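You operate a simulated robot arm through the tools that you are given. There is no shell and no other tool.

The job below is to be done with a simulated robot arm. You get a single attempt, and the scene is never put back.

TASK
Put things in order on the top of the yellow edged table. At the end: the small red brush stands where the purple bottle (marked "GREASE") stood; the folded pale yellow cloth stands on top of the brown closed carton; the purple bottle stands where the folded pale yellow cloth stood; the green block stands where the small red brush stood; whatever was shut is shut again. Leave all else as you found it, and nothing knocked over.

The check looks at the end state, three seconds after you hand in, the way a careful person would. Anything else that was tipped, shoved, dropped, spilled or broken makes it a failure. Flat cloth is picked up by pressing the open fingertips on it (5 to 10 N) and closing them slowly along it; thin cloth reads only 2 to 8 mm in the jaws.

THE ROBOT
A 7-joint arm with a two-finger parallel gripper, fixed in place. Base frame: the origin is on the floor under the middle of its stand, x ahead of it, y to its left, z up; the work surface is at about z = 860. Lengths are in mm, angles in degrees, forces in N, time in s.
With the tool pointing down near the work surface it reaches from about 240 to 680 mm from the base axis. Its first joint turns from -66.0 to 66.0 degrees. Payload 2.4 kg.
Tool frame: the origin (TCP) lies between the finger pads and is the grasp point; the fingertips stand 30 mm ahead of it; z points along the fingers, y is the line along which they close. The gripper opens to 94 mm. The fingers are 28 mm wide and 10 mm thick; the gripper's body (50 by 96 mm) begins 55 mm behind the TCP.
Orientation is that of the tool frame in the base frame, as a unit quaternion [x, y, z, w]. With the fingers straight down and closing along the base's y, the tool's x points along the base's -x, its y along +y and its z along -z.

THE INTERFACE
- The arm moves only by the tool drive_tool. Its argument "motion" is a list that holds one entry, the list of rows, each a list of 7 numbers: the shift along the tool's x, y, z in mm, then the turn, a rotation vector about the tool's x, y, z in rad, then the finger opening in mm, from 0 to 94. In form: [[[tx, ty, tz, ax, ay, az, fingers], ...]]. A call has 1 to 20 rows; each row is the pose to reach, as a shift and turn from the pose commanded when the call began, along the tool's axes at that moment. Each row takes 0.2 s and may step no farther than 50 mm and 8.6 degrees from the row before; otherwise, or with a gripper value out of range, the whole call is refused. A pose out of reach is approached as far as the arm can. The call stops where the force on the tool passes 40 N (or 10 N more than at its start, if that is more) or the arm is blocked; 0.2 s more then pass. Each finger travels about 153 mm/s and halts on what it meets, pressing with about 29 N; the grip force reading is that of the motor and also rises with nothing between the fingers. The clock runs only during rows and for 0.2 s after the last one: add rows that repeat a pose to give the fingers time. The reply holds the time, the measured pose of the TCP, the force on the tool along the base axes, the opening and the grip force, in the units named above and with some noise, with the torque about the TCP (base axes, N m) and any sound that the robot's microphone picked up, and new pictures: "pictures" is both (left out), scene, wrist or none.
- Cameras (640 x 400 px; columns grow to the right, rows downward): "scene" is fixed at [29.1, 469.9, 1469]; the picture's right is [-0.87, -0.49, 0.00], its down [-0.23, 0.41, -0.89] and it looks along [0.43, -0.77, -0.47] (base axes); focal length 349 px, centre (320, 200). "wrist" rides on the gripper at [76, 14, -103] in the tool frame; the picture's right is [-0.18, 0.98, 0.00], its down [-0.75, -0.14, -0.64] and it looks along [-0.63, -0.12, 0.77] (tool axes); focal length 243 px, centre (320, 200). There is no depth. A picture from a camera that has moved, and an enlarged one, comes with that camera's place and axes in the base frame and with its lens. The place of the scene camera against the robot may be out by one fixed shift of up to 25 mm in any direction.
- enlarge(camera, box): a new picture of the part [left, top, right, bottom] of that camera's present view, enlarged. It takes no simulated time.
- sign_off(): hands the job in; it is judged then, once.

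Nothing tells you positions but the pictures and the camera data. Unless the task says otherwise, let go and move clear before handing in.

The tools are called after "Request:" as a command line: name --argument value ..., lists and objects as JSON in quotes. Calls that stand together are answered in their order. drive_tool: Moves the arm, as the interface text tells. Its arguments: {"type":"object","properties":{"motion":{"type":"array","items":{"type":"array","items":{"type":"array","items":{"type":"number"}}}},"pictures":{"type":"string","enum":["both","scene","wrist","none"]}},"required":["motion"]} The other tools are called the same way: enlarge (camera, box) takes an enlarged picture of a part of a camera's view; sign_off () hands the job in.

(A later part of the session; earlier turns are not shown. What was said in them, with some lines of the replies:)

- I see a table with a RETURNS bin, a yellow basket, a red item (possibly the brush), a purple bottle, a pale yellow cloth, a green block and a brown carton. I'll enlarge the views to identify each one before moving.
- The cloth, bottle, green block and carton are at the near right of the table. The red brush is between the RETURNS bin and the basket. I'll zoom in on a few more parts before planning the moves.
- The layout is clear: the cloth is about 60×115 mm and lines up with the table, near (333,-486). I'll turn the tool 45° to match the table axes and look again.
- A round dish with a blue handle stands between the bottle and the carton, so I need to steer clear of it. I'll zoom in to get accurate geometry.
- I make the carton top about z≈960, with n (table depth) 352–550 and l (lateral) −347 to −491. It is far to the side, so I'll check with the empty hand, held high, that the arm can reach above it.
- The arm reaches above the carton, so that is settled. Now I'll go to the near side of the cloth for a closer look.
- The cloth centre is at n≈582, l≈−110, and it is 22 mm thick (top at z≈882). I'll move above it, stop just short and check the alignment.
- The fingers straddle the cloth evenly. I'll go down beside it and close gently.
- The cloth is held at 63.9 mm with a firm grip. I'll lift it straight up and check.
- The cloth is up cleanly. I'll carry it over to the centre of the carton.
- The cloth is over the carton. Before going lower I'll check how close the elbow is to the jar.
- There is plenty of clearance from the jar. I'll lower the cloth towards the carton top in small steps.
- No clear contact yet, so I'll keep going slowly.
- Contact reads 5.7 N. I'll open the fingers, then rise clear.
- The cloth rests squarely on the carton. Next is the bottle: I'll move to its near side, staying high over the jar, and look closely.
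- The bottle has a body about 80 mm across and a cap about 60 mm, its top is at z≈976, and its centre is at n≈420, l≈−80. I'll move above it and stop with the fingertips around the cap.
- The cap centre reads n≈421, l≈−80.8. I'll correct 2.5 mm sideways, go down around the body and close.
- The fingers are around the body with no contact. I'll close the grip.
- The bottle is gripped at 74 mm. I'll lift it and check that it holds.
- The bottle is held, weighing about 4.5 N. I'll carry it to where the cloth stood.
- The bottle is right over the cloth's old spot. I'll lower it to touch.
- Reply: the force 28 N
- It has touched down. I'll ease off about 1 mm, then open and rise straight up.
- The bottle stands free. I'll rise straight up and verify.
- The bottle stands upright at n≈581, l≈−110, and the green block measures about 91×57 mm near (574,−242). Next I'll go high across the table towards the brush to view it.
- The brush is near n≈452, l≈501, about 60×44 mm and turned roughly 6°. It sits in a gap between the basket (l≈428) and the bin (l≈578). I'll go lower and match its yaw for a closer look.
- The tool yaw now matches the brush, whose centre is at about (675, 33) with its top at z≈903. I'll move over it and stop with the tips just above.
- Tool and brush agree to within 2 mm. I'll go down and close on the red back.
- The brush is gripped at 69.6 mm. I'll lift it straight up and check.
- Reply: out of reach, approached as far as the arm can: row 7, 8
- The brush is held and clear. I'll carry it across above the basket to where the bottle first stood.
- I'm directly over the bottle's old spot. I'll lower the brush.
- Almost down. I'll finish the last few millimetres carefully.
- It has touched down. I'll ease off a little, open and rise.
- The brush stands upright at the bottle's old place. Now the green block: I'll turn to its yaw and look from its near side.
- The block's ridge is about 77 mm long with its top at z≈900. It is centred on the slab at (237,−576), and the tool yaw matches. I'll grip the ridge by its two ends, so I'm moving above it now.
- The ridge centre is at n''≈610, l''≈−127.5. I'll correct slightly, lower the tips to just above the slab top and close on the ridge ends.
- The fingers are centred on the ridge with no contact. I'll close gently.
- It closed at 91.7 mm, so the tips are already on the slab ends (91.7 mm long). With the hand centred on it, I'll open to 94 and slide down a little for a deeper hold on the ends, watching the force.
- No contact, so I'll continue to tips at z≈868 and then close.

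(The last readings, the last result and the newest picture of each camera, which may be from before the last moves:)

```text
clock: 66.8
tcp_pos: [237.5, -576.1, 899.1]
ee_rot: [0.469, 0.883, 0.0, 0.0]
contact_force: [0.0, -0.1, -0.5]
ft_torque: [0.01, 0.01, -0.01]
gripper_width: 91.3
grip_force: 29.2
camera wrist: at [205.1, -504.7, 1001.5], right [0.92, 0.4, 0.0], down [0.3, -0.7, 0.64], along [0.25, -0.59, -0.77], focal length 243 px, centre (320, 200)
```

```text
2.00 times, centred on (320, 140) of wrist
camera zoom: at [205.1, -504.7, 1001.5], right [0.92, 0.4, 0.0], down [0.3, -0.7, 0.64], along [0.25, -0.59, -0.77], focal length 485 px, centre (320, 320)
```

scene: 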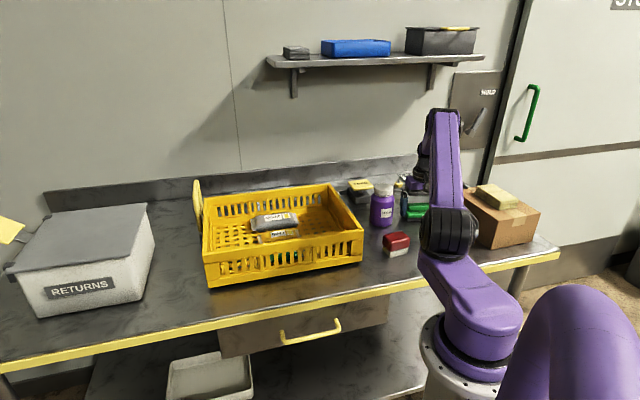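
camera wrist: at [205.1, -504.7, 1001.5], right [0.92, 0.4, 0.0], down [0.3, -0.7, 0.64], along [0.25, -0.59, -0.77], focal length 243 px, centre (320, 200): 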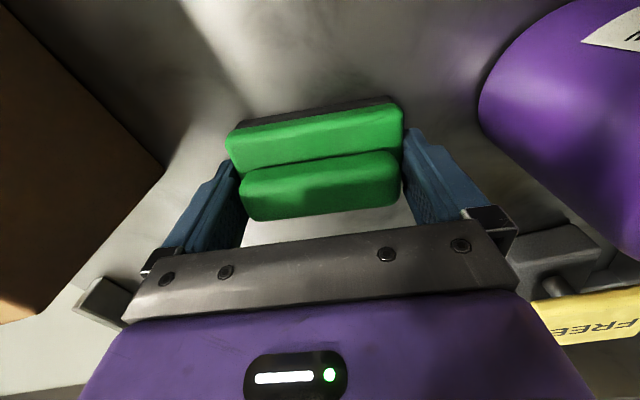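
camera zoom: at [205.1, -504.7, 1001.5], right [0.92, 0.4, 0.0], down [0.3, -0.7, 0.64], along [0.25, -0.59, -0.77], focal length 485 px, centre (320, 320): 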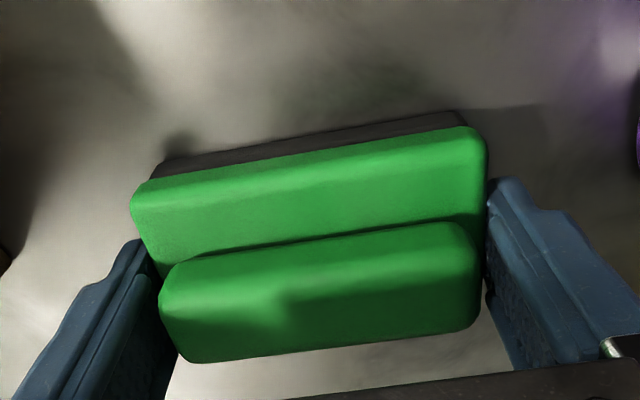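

The slab is held at 91.3 mm with 29 N. I'll lift and check.

Request:
drive_tool --motion '[[[0, 0, -5, 0, 0, 0, 78], [0, 0, -15, 0, 0, 0, 78], [0, 0, -40, 0, 0, 0, 78], [0, 0, -75, 0, 0, 0, 78], [0, 0, -110, 0, 0, 0, 78], [0, 0, -150, 0, 0, 0, 78], [0, 0, -186, 0, 0, 0, 78], [0, 0, -186, 0, 0, 0, 78]]]' --pictures "both"

```text
clock: 68.6
tcp_pos: [235.9, -576.4, 1086.4]
ee_rot: [0.47, 0.883, 0.0, 0.0]
contact_force: [0.6, 0.3, -0.9]
ft_torque: [0.0, 0.0, 0.0]
gripper_width: 91.5
grip_force: 29.1
camera wrist: at [205.2, -504.7, 1188.6], right [0.92, 0.4, 0.0], down [0.3, -0.7, 0.64], along [0.25, -0.59, -0.77], focal length 243 px, centre (320, 200)
```

scene: 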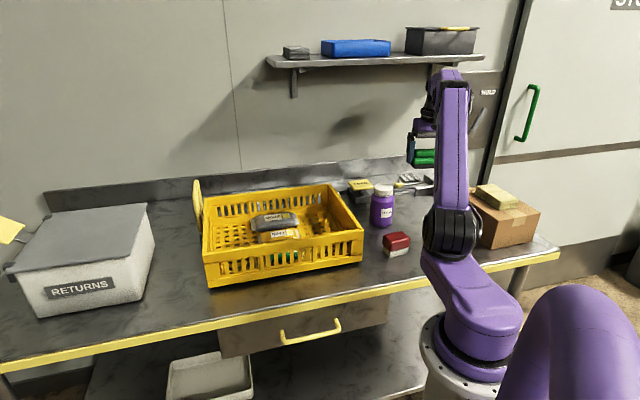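
wrist: 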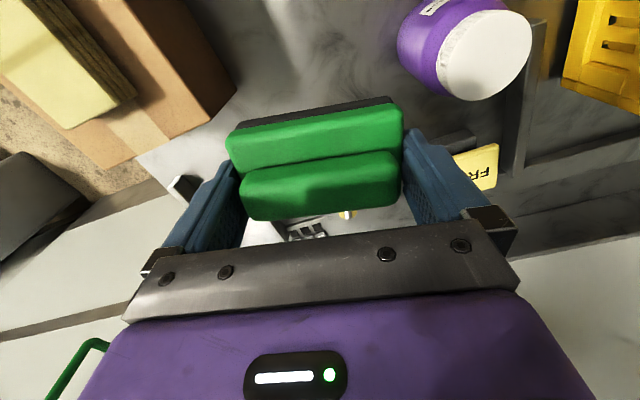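

The block is held firmly. I'll carry it across to the brush's old spot, turning it to the brush's old orientation on the way.

Request:
drive_tool --motion '[[[15.2, 41.4, 0, 0, 0, -0.0177, 78], [30.4, 82.8, 0, 0, 0, -0.0355, 78], [45.6, 124.2, 0, 0, 0, -0.0532, 78], [60.8, 165.6, 0, 0, 0, -0.071, 78], [76, 207, 0, 0, 0, -0.0887, 78], [91.2, 248.4, 0, 0, 0, -0.1064, 78], [106.4, 289.8, 0, 0, 0, -0.1242, 78], [121.6, 331.2, 0, 0, 0, -0.1419, 78], [136.9, 372.5, 0, 0, 0, -0.1597, 78], [152.1, 413.9, 0, 0, 0, -0.1774, 78], [167.3, 455.3, 0, 0, 0, -0.1951, 78], [182.5, 496.7, 0, 0, 0, -0.2129, 78], [197.7, 538.1, 0, 0, 0, -0.2306, 78], [212.9, 579.5, 0, 0, 0, -0.2484, 78], [228.1, 620.9, 0, 0, 0, -0.2661, 78], [243.3, 662.3, 0, 0, 0, -0.2838, 78], [258.5, 703.7, 0, 0, 0, -0.3016, 78], [258.5, 703.7, 0, 0, 0, -0.3016, 78], [258.5, 703.7, 0, 0, 0, -0.3016, 78]]]' --pictures "both"

```text
clock: 72.6
tcp_pos: [671.3, 32.0, 1083.2]
ee_rot: [0.331, 0.944, -0.001, 0.0]
contact_force: [-0.1, 0.3, -0.9]
ft_torque: [0.0, 0.01, -0.04]
gripper_width: 91.5
grip_force: 28.9
out of reach, approached as far as the arm can: row 17, 18, 19
camera wrist: at [619.8, 91.5, 1185.5], right [0.76, 0.65, 0.0], down [0.5, -0.58, 0.64], along [0.42, -0.49, -0.77], focal length 243 px, centre (320, 200)
```

scene: 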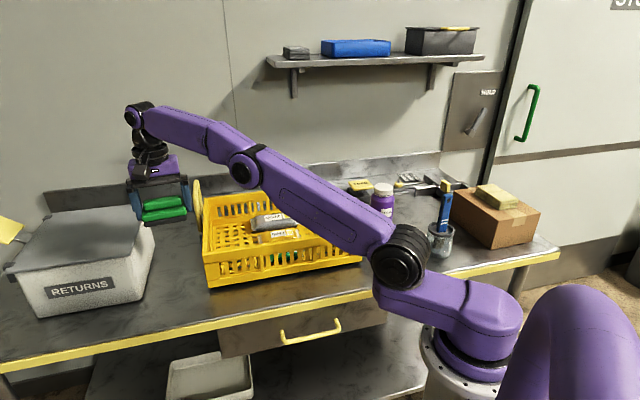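
wrist: 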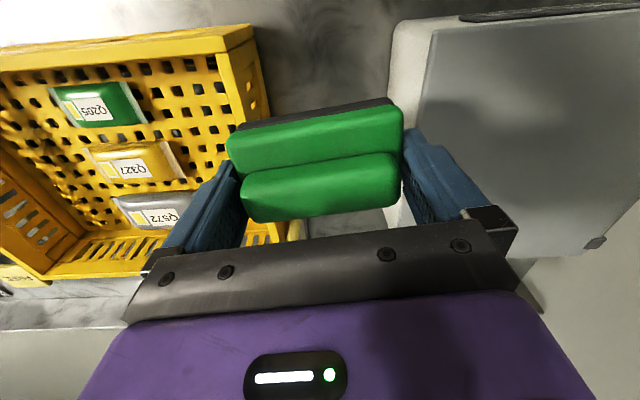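

I'm above the spot, at the edge of reach. I'll go down part of the way and re-measure before entering the gap.

Request:
drive_tool --motion '[[[0, 0, 35, 0, 0, 0, 78], [0, 0, 60, 0, 0, 0, 78], [0, 0, 60, 0, 0, 0, 78], [0, 0, 60, 0, 0, 0, 78]]]' --pictures "both"

Request:
enlarge --camera "scene" --box '[90, 150, 270, 300]'

Request:
enlarge --camera "wrist" --box '[120, 20, 520, 270]'

```text
clock: 73.6
tcp_pos: [669.6, 30.9, 1023.5]
ee_rot: [0.331, 0.944, 0.0, 0.0]
contact_force: [0.3, 0.4, -1.4]
ft_torque: [-0.04, 0.01, 0.03]
gripper_width: 91.4
grip_force: 29.5
camera wrist: at [618.5, 89.9, 1126.0], right [0.76, 0.65, 0.0], down [0.5, -0.58, 0.64], along [0.42, -0.49, -0.77], focal length 243 px, centre (320, 200)
```

scene: 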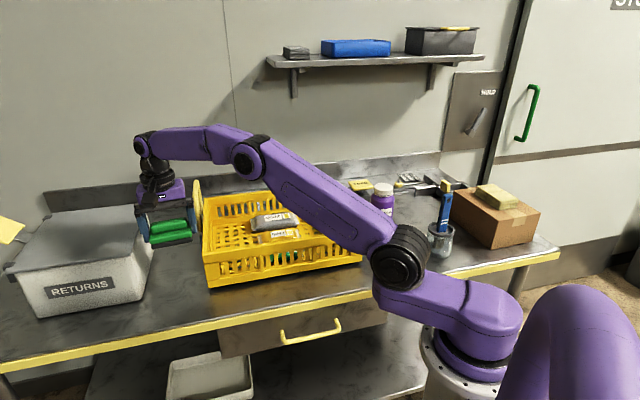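
wrist: 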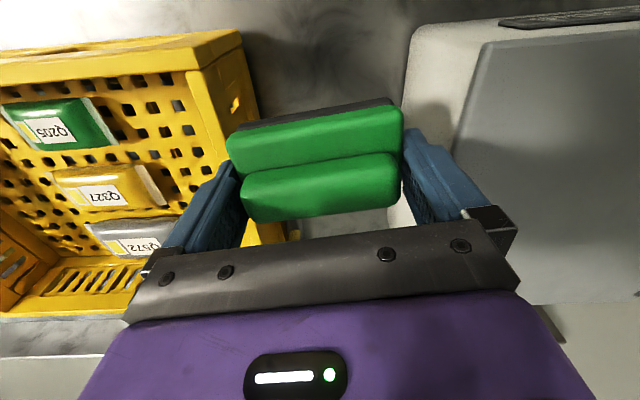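

```text
2.67 times, centred on (180, 225) of scene
camera zoom: at [29.2, 469.9, 1469.0], right [-0.87, -0.49, 0.0], down [-0.23, 0.41, -0.89], along [0.43, -0.77, -0.47], focal length 932 px, centre (693, 133)
```

zoom: 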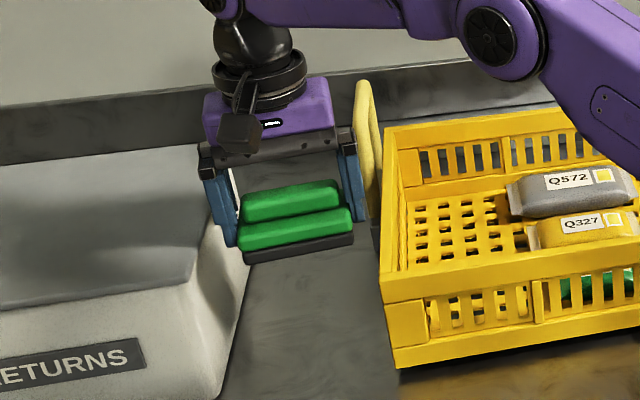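

```text
1.60 times, centred on (320, 145) of wrist
camera zoom: at [618.5, 89.9, 1126.0], right [0.76, 0.65, 0.0], down [0.5, -0.58, 0.64], along [0.42, -0.49, -0.77], focal length 388 px, centre (320, 288)
```

zoom: 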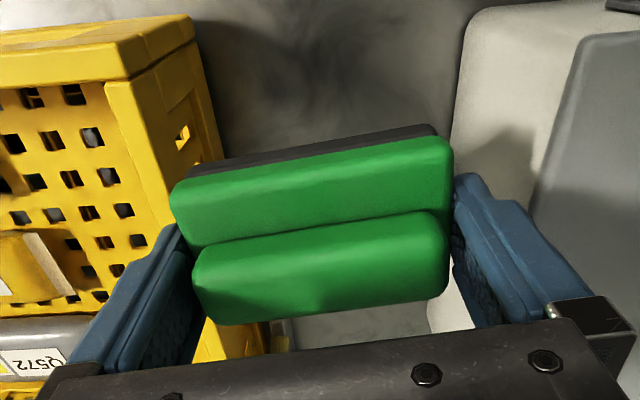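

I need a correction of about +3 mm in depth and +4 mm sideways. Then I'll go down into the gap.

Request:
drive_tool --motion '[[[-2.9, 3.9, 0, 0, 0, 0, 78], [-2.9, 3.9, 25, 0, 0, 0, 78], [-2.9, 3.9, 50, 0, 0, 0, 78], [-2.9, 3.9, 70, 0, 0, 0, 78], [-2.9, 3.9, 70, 0, 0, 0, 78], [-2.9, 3.9, 70, 0, 0, 0, 78]]]' --pictures "both"

Request:
enlarge --camera "scene" --box '[90, 170, 270, 300]'

```text
clock: 75.0
tcp_pos: [674.1, 34.0, 953.1]
ee_rot: [0.331, 0.944, 0.0, 0.001]
contact_force: [-0.2, -0.3, -1.4]
ft_torque: [-0.01, 0.02, 0.0]
gripper_width: 91.4
grip_force: 28.9
camera wrist: at [622.8, 93.0, 1055.6], right [0.76, 0.65, 0.0], down [0.5, -0.58, 0.64], along [0.42, -0.49, -0.77], focal length 243 px, centre (320, 200)
```

scene: 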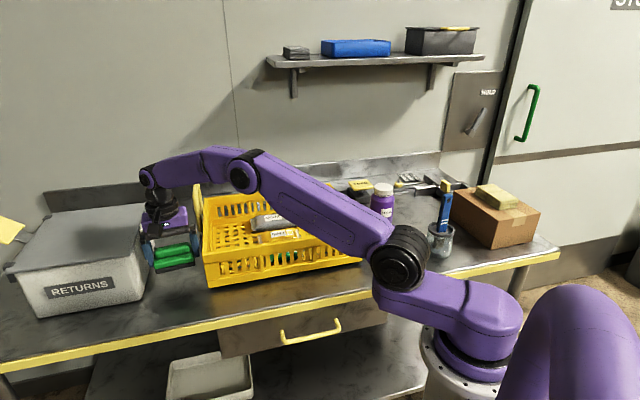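
wrist: 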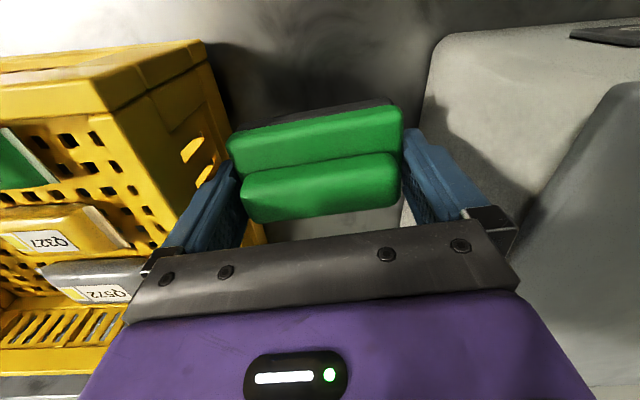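

```text
3.08 times, centred on (180, 235) of scene
camera zoom: at [29.2, 469.9, 1469.0], right [-0.87, -0.49, 0.0], down [-0.23, 0.41, -0.89], along [0.43, -0.77, -0.47], focal length 1075 px, centre (751, 92)
```

zoom: 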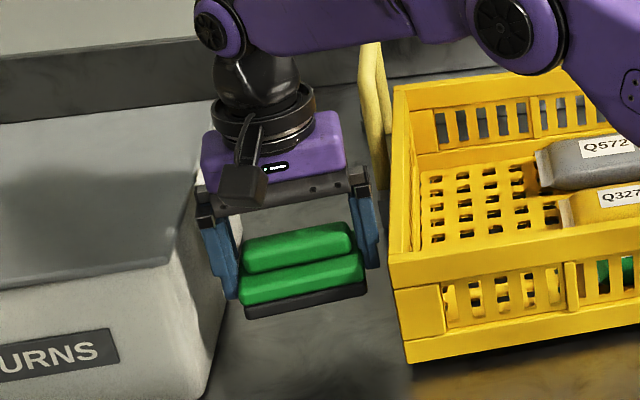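

Clear on both sides, with no contact. I'll keep lowering.

Request:
drive_tool --motion '[[[-1, 0, 15, 0, 0, 0, 78], [-1, 0, 30, 0, 0, 0, 78], [-1, 0, 43, 0, 0, 0, 78], [-1, 0, 49, 0, 0, 0, 78], [-1, 0, 51, 0, 0, 0, 78], [-1, 0, 51, 0, 0, 0, 78]]]' --pictures "both"

```text
clock: 76.4
tcp_pos: [676.5, 31.4, 901.1]
ee_rot: [0.331, 0.944, 0.0, 0.0]
contact_force: [0.5, -0.6, -2.0]
ft_torque: [0.0, -0.01, -0.04]
gripper_width: 91.1
grip_force: 29.3
camera wrist: at [625.1, 91.3, 1004.6], right [0.76, 0.65, 0.0], down [0.5, -0.58, 0.64], along [0.42, -0.49, -0.77], focal length 243 px, centre (320, 200)
```

scene: 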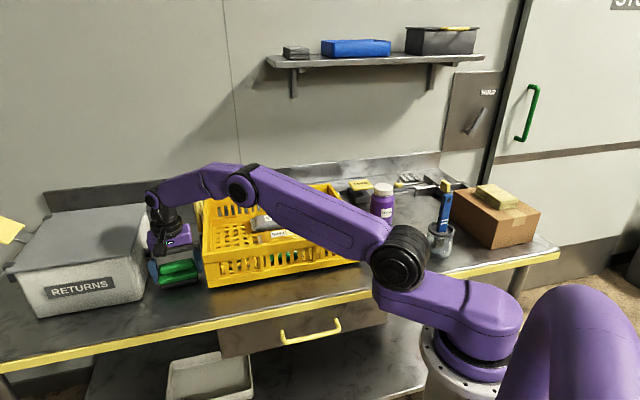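
wrist: 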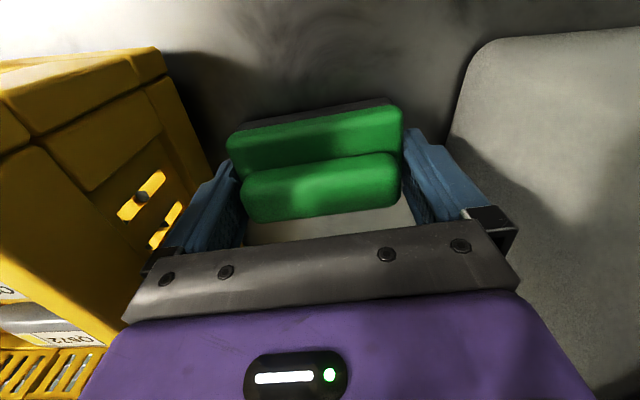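

Nearly on the table. I'll finish in small steps.

Request:
drive_tool --motion '[[[0, 0, 1, 0, 0, 0, 78], [0, 0, 2, 0, 0, 0, 78], [0, 0, 2, 0, 0, 0, 78]]]' --pictures "none"

```text
clock: 77.2
tcp_pos: [676.5, 32.7, 900.8]
ee_rot: [0.332, 0.943, -0.001, 0.001]
contact_force: [0.4, -1.0, -1.7]
ft_torque: [0.0, 0.02, 0.0]
gripper_width: 91.4
grip_force: 29.1
```

Request:
drive_tool --motion '[[[0, 0, 0.8, 0, 0, 0, 78], [0, 0, 1.4, 0, 0, 0, 78], [0, 0, 1.4, 0, 0, 0, 78]]]' --pictures "none"

```text
clock: 78.0
tcp_pos: [674.5, 30.3, 899.2]
ee_rot: [0.331, 0.944, 0.0, -0.001]
contact_force: [-0.6, 1.2, 0.9]
ft_torque: [-0.02, -0.02, 0.0]
gripper_width: 91.3
grip_force: 28.9
```

Request:
drive_tool --motion '[[[0, 0, 0.6, 0, 0, 0, 78], [0, 0, 1, 0, 0, 0, 78], [0, 0, 1, 0, 0, 0, 78]]]' --pictures "none"

```text
clock: 78.8
tcp_pos: [674.3, 31.2, 897.0]
ee_rot: [0.332, 0.943, 0.001, 0.002]
contact_force: [-3.5, -1.1, 13.5]
ft_torque: [-0.11, 0.5, 0.01]
gripper_width: 91.4
grip_force: 29.1
```

It has touched down at 13.5 N. I'll ease off slightly and open fully.

Request:
drive_tool --motion '[[[0, 0, -0.6, 0, 0, 0, 80], [0, 0, -0.7, 0, 0, 0, 91.5], [0, 0, -0.7, 0, 0, 0, 94], [0, 0, -0.7, 0, 0, 0, 94], [0, 0, -0.7, 0, 0, 0, 94]]]' --pictures "both"

Request:
enlarge --camera "wrist" --box '[160, 40, 480, 240]'

```text
clock: 80.0
tcp_pos: [675.2, 31.7, 898.4]
ee_rot: [0.332, 0.943, 0.0, -0.001]
contact_force: [-0.6, 0.4, -0.1]
ft_torque: [0.01, 0.01, -0.02]
gripper_width: 93.9
grip_force: 0.1
camera wrist: at [624.5, 91.3, 1001.3], right [0.76, 0.65, 0.0], down [0.5, -0.58, 0.64], along [0.42, -0.49, -0.77], focal length 243 px, centre (320, 200)
```

scene: 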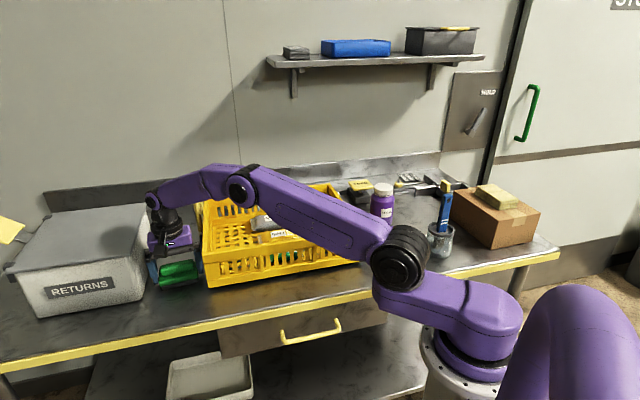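
wrist: 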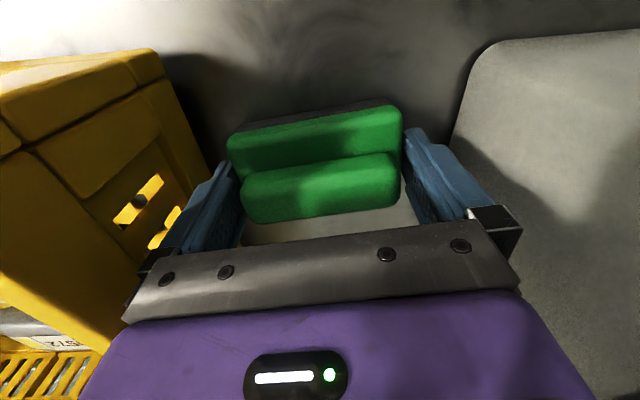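

```text
2.00 times, centred on (320, 140) of wrist
camera zoom: at [624.5, 91.3, 1001.3], right [0.76, 0.65, 0.0], down [0.5, -0.58, 0.64], along [0.42, -0.49, -0.77], focal length 485 px, centre (320, 320)
```

zoom: 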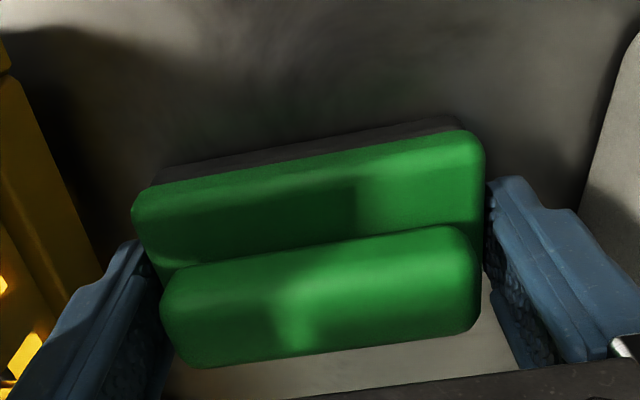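

The fingers are open at 94 mm and the block is loose. I'll rise slowly at first, then clear it.

Request:
drive_tool --motion '[[[0, 0, -3, 0, 0, 0, 94], [0, 0, -6, 0, 0, 0, 94], [0, 0, -10, 0, 0, 0, 94], [0, 0, -14, 0, 0, 0, 94], [0, 0, -18, 0, 0, 0, 94], [0, 0, -24, 0, 0, 0, 94], [0, 0, -32, 0, 0, 0, 94]]]' --pictures "both"

```text
clock: 81.6
tcp_pos: [676.4, 30.9, 931.0]
ee_rot: [0.332, 0.943, 0.0, 0.0]
contact_force: [-0.5, 0.9, 0.2]
ft_torque: [0.02, 0.02, 0.01]
gripper_width: 93.8
grip_force: 0.1
camera wrist: at [624.6, 90.8, 1034.2], right [0.76, 0.65, 0.0], down [0.5, -0.58, 0.64], along [0.42, -0.49, -0.77], focal length 243 px, centre (320, 200)
```

scene: 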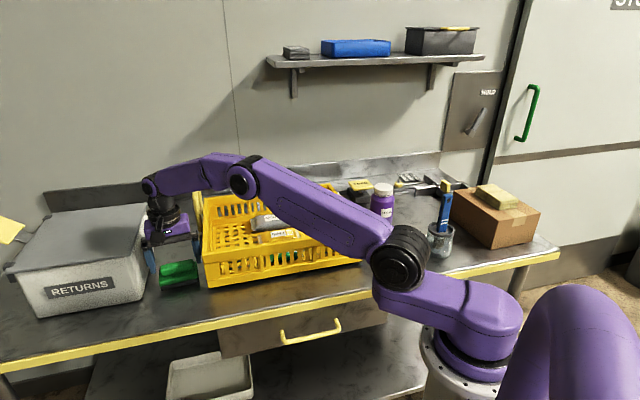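
wrist: 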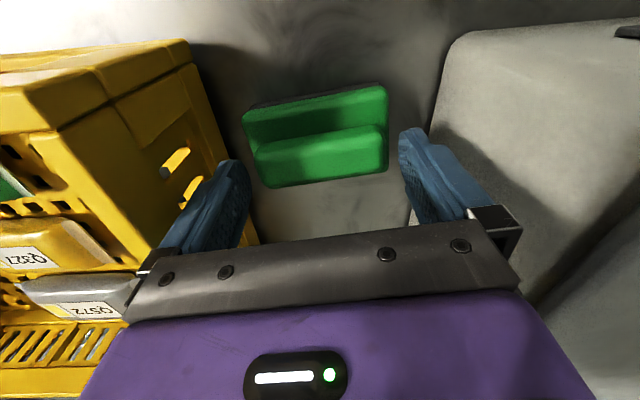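

The block is released and standing. I'll rise the rest of the way, pull back and inspect.

Request:
drive_tool --motion '[[[0, 0, -40, 0, 0, 0, 94], [0, 0, -85, 0, 0, 0, 94], [0, 0, -130, 0, 0, 0, 94], [40, 0, -150, 0, 0, 0, 94], [80, -10, -180, 0, 0, 0, 94], [110, -20, -215, 0, 0, 0, 94], [110, -20, -215, 0, 0, 0, 94], [110, -20, -215, 0, 0, 0, 94]]]' --pictures "both"

Request:
enlarge --camera "scene" --box '[90, 190, 270, 302]'

Request:
enlarge --camera "wrist" --box '[220, 20, 420, 145]'

```text
refused: row 5 steps farther than a row can; nothing moved
```

```text
3.56 times, centred on (180, 246) of scene
camera zoom: at [29.1, 469.9, 1469.0], right [-0.87, -0.49, 0.0], down [-0.23, 0.41, -0.89], along [0.43, -0.77, -0.47], focal length 1242 px, centre (818, 36)
```

zoom: 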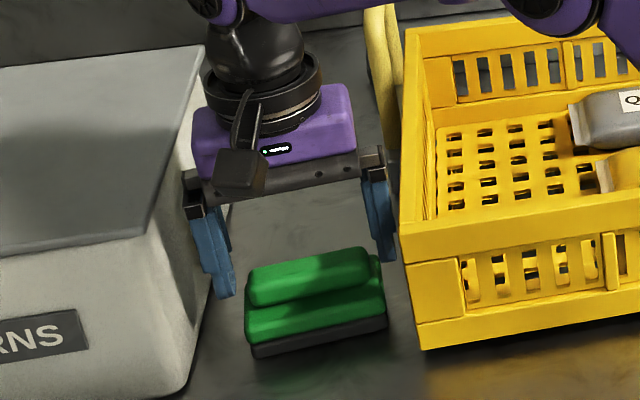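

```text
3.20 times, centred on (320, 82) of wrist
camera zoom: at [624.6, 90.8, 1034.2], right [0.76, 0.65, 0.0], down [0.5, -0.58, 0.64], along [0.42, -0.49, -0.77], focal length 776 px, centre (320, 576)
```

zoom: 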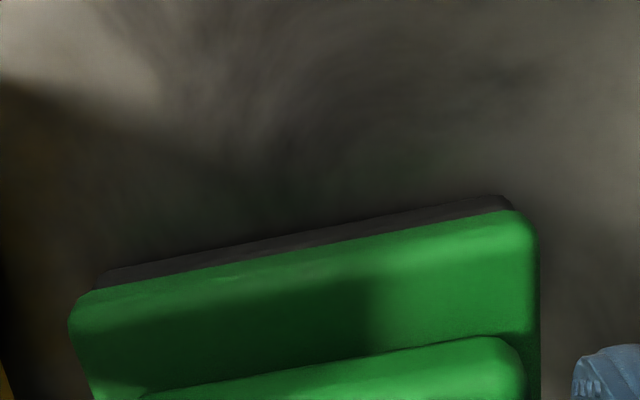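

That call was refused because one step was slightly too long, and nothing moved. The block stands upright on the table between the bin and the basket. I'll retry with shorter steps.

Request:
drive_tool --motion '[[[0, 0, -40, 0, 0, 0, 94], [0, 0, -85, 0, 0, 0, 94], [0, 0, -130, 0, 0, 0, 94], [35, 0, -145, 0, 0, 0, 94], [70, -8, -165, 0, 0, 0, 94], [100, -16, -190, 0, 0, 0, 94], [115, -20, -215, 0, 0, 0, 94], [115, -20, -215, 0, 0, 0, 94], [115, -20, -215, 0, 0, 0, 94]]]' --pictures "both"

Request:
enlarge --camera "scene" --box '[90, 190, 270, 302]'

Request:
enlarge --camera "wrist" --box '[240, 60, 440, 185]'

```text
clock: 83.6
tcp_pos: [573.3, 90.9, 1145.9]
ee_rot: [0.331, 0.943, 0.0, 0.0]
contact_force: [0.4, -0.1, 0.2]
ft_torque: [0.02, 0.02, 0.02]
gripper_width: 94.1
grip_force: 0.1
camera wrist: at [522.1, 150.8, 1248.3], right [0.76, 0.65, 0.0], down [0.5, -0.58, 0.64], along [0.42, -0.49, -0.77], focal length 243 px, centre (320, 200)
```

scene: 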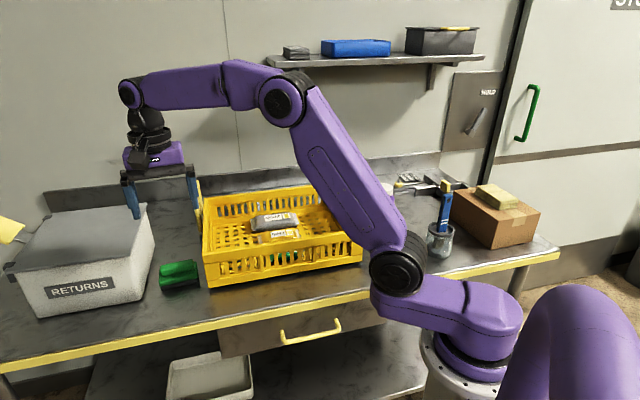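
wrist: 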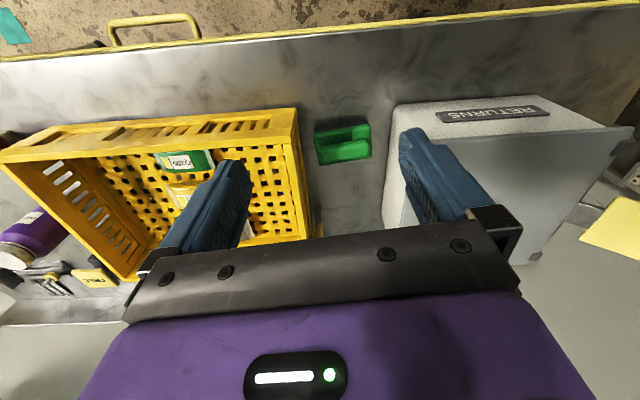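

```text
3.56 times, centred on (180, 246) of scene
camera zoom: at [29.1, 469.9, 1469.0], right [-0.87, -0.49, 0.0], down [-0.23, 0.41, -0.89], along [0.43, -0.77, -0.47], focal length 1242 px, centre (818, 36)
```

zoom: 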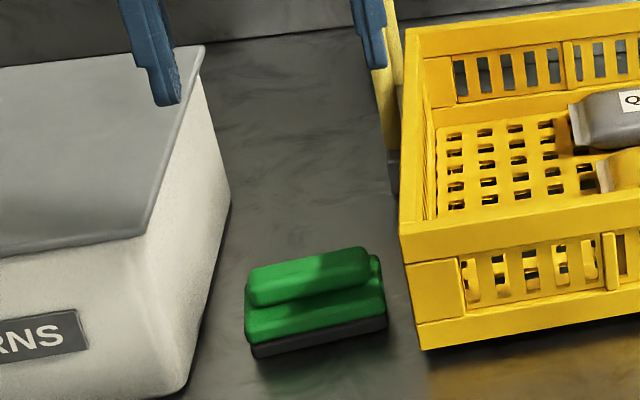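

```text
3.20 times, centred on (340, 122) of wrist
camera zoom: at [522.1, 150.8, 1248.3], right [0.76, 0.65, 0.0], down [0.5, -0.58, 0.64], along [0.42, -0.49, -0.77], focal length 776 px, centre (256, 448)
```

zoom: 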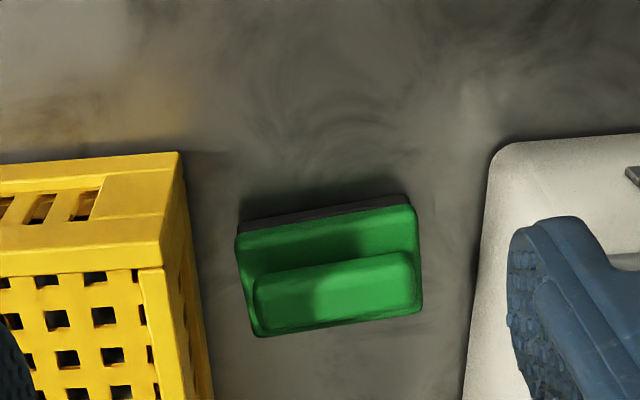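

The block sits at n'≈509, l'≈448, within about 2 mm of the brush's old centre. I'll return to near the start pose, staying high, for a final inspection of everything.

Request:
drive_tool --motion '[[[-1.8, -43.7, -5, 0, 0, 0.01, 94], [-3.6, -87.4, -10, 0, 0, 0.02, 94], [-5.4, -131.2, -15, 0, 0, 0.03, 94], [-7.1, -174.9, -20, 0, 0, 0.04, 94], [-8.9, -218.6, -25, 0, 0, 0.05, 94], [-10.7, -262.3, -30, 0, 0, 0.06, 94], [-12.5, -306, -35, 0, 0, 0.07, 94], [-14.3, -349.7, -40, 0, 0, 0.08, 94], [-16, -393.5, -45, 0, 0, 0.09, 94], [-17.8, -437.2, -50, 0, 0, 0.1, 94], [-19.6, -480.9, -55, 0, 0, 0.11, 94], [-21.4, -524.6, -58, 0, 0, 0.11, 94], [-21.4, -524.6, -58, 0, 0, 0.11, 94], [-21.4, -524.6, -58, 0, 0, 0.11, 94]]]' --pictures "both"

Request:
enlarge --camera "scene" --box '[320, 160, 560, 310]'

Request:
enlarge --camera "wrist" --box '[0, 0, 400, 250]'

Request:
enlarge --camera "scene" --box '[0, 160, 380, 400]'

```text
clock: 86.6
tcp_pos: [263.6, -332.9, 1203.7]
ee_rot: [0.383, 0.924, 0.0, 0.0]
contact_force: [0.0, -1.0, 0.3]
ft_torque: [0.02, 0.01, -0.01]
gripper_width: 93.9
grip_force: 0.1
camera wrist: at [219.3, -268.6, 1306.0], right [0.83, 0.56, 0.0], down [0.43, -0.63, 0.64], along [0.36, -0.53, -0.77], focal length 243 px, centre (320, 200)
```

scene: 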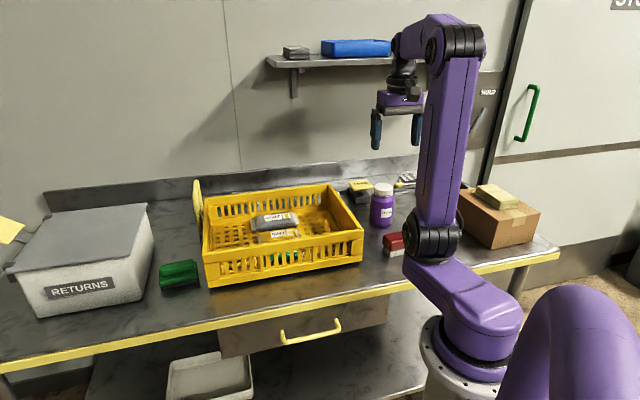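
wrist: 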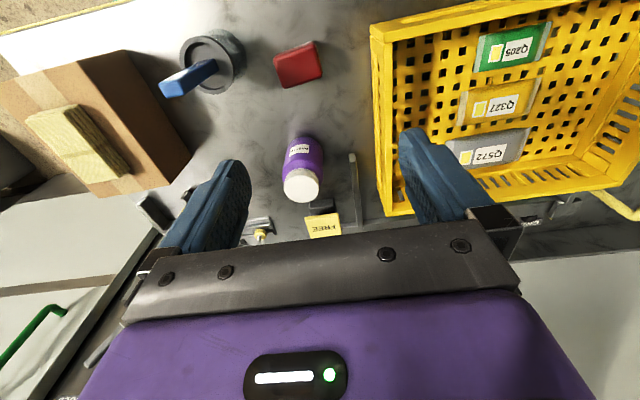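

```text
2.67 times, centred on (440, 235) of scene
camera zoom: at [29.1, 469.9, 1469.0], right [-0.87, -0.49, 0.0], down [-0.23, 0.41, -0.89], along [0.43, -0.77, -0.47], focal length 932 px, centre (0, 107)
```

zoom: 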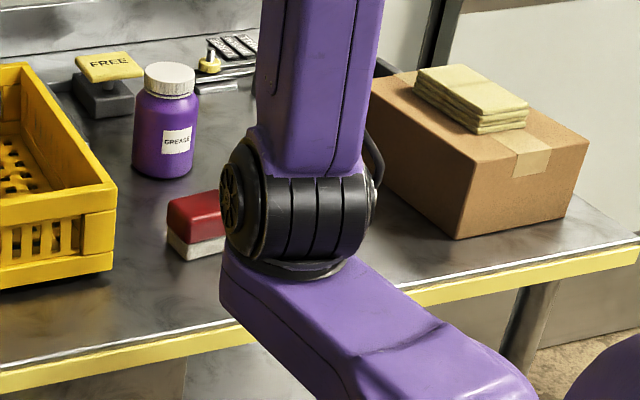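

```text
1.60 times, centred on (200, 125) of wrist
camera zoom: at [219.3, -268.6, 1306.0], right [0.83, 0.56, 0.0], down [0.43, -0.63, 0.64], along [0.36, -0.53, -0.77], focal length 388 px, centre (512, 320)
```

zoom: 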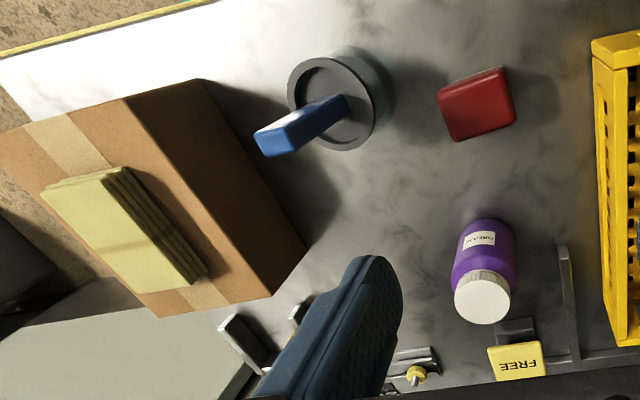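

```text
1.67 times, centred on (190, 280) of scene
camera zoom: at [29.1, 469.9, 1469.0], right [-0.87, -0.49, 0.0], down [-0.23, 0.41, -0.89], along [0.43, -0.77, -0.47], focal length 582 px, centre (537, 67)
```

zoom: 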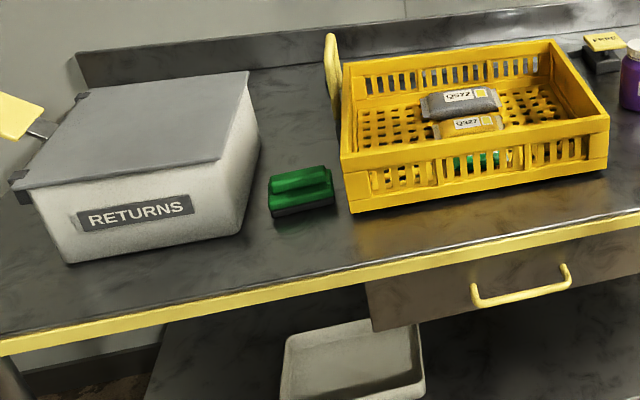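

All four items are in place. The cloth is on the closed carton, the bottle is where the cloth stood, the brush is where the bottle stood, and the block is where the brush stood. All are upright, everything else looks unchanged, and the hand is empty and clear, so I'm handing in.

Request:
sign_off

```text
The job is handed in.
```

The job is handed in, and all four items are where you asked. The last pictures showed everything upright, with nothing knocked over and nothing else looking moved.

| Item | Where it is now |
|---|---|
| Folded pale yellow cloth | Flat on top of the closed brown carton, near its centre |
| Purple "GREASE" bottle | Where the cloth stood, about 1–2 mm from its old centre |
| Small red brush | Where the bottle stood, bristles down, within a couple of millimetres |
| Green block | Where the brush stood, between the basket and the RETURNS bin, about 2 mm from its old centre |

I didn't need to open anything, so whatever was shut stayed shut. The arm is back near its starting position with the fingers open and clear of the table. I measured the positions from the pictures, so treat the millimetre figures as estimates.
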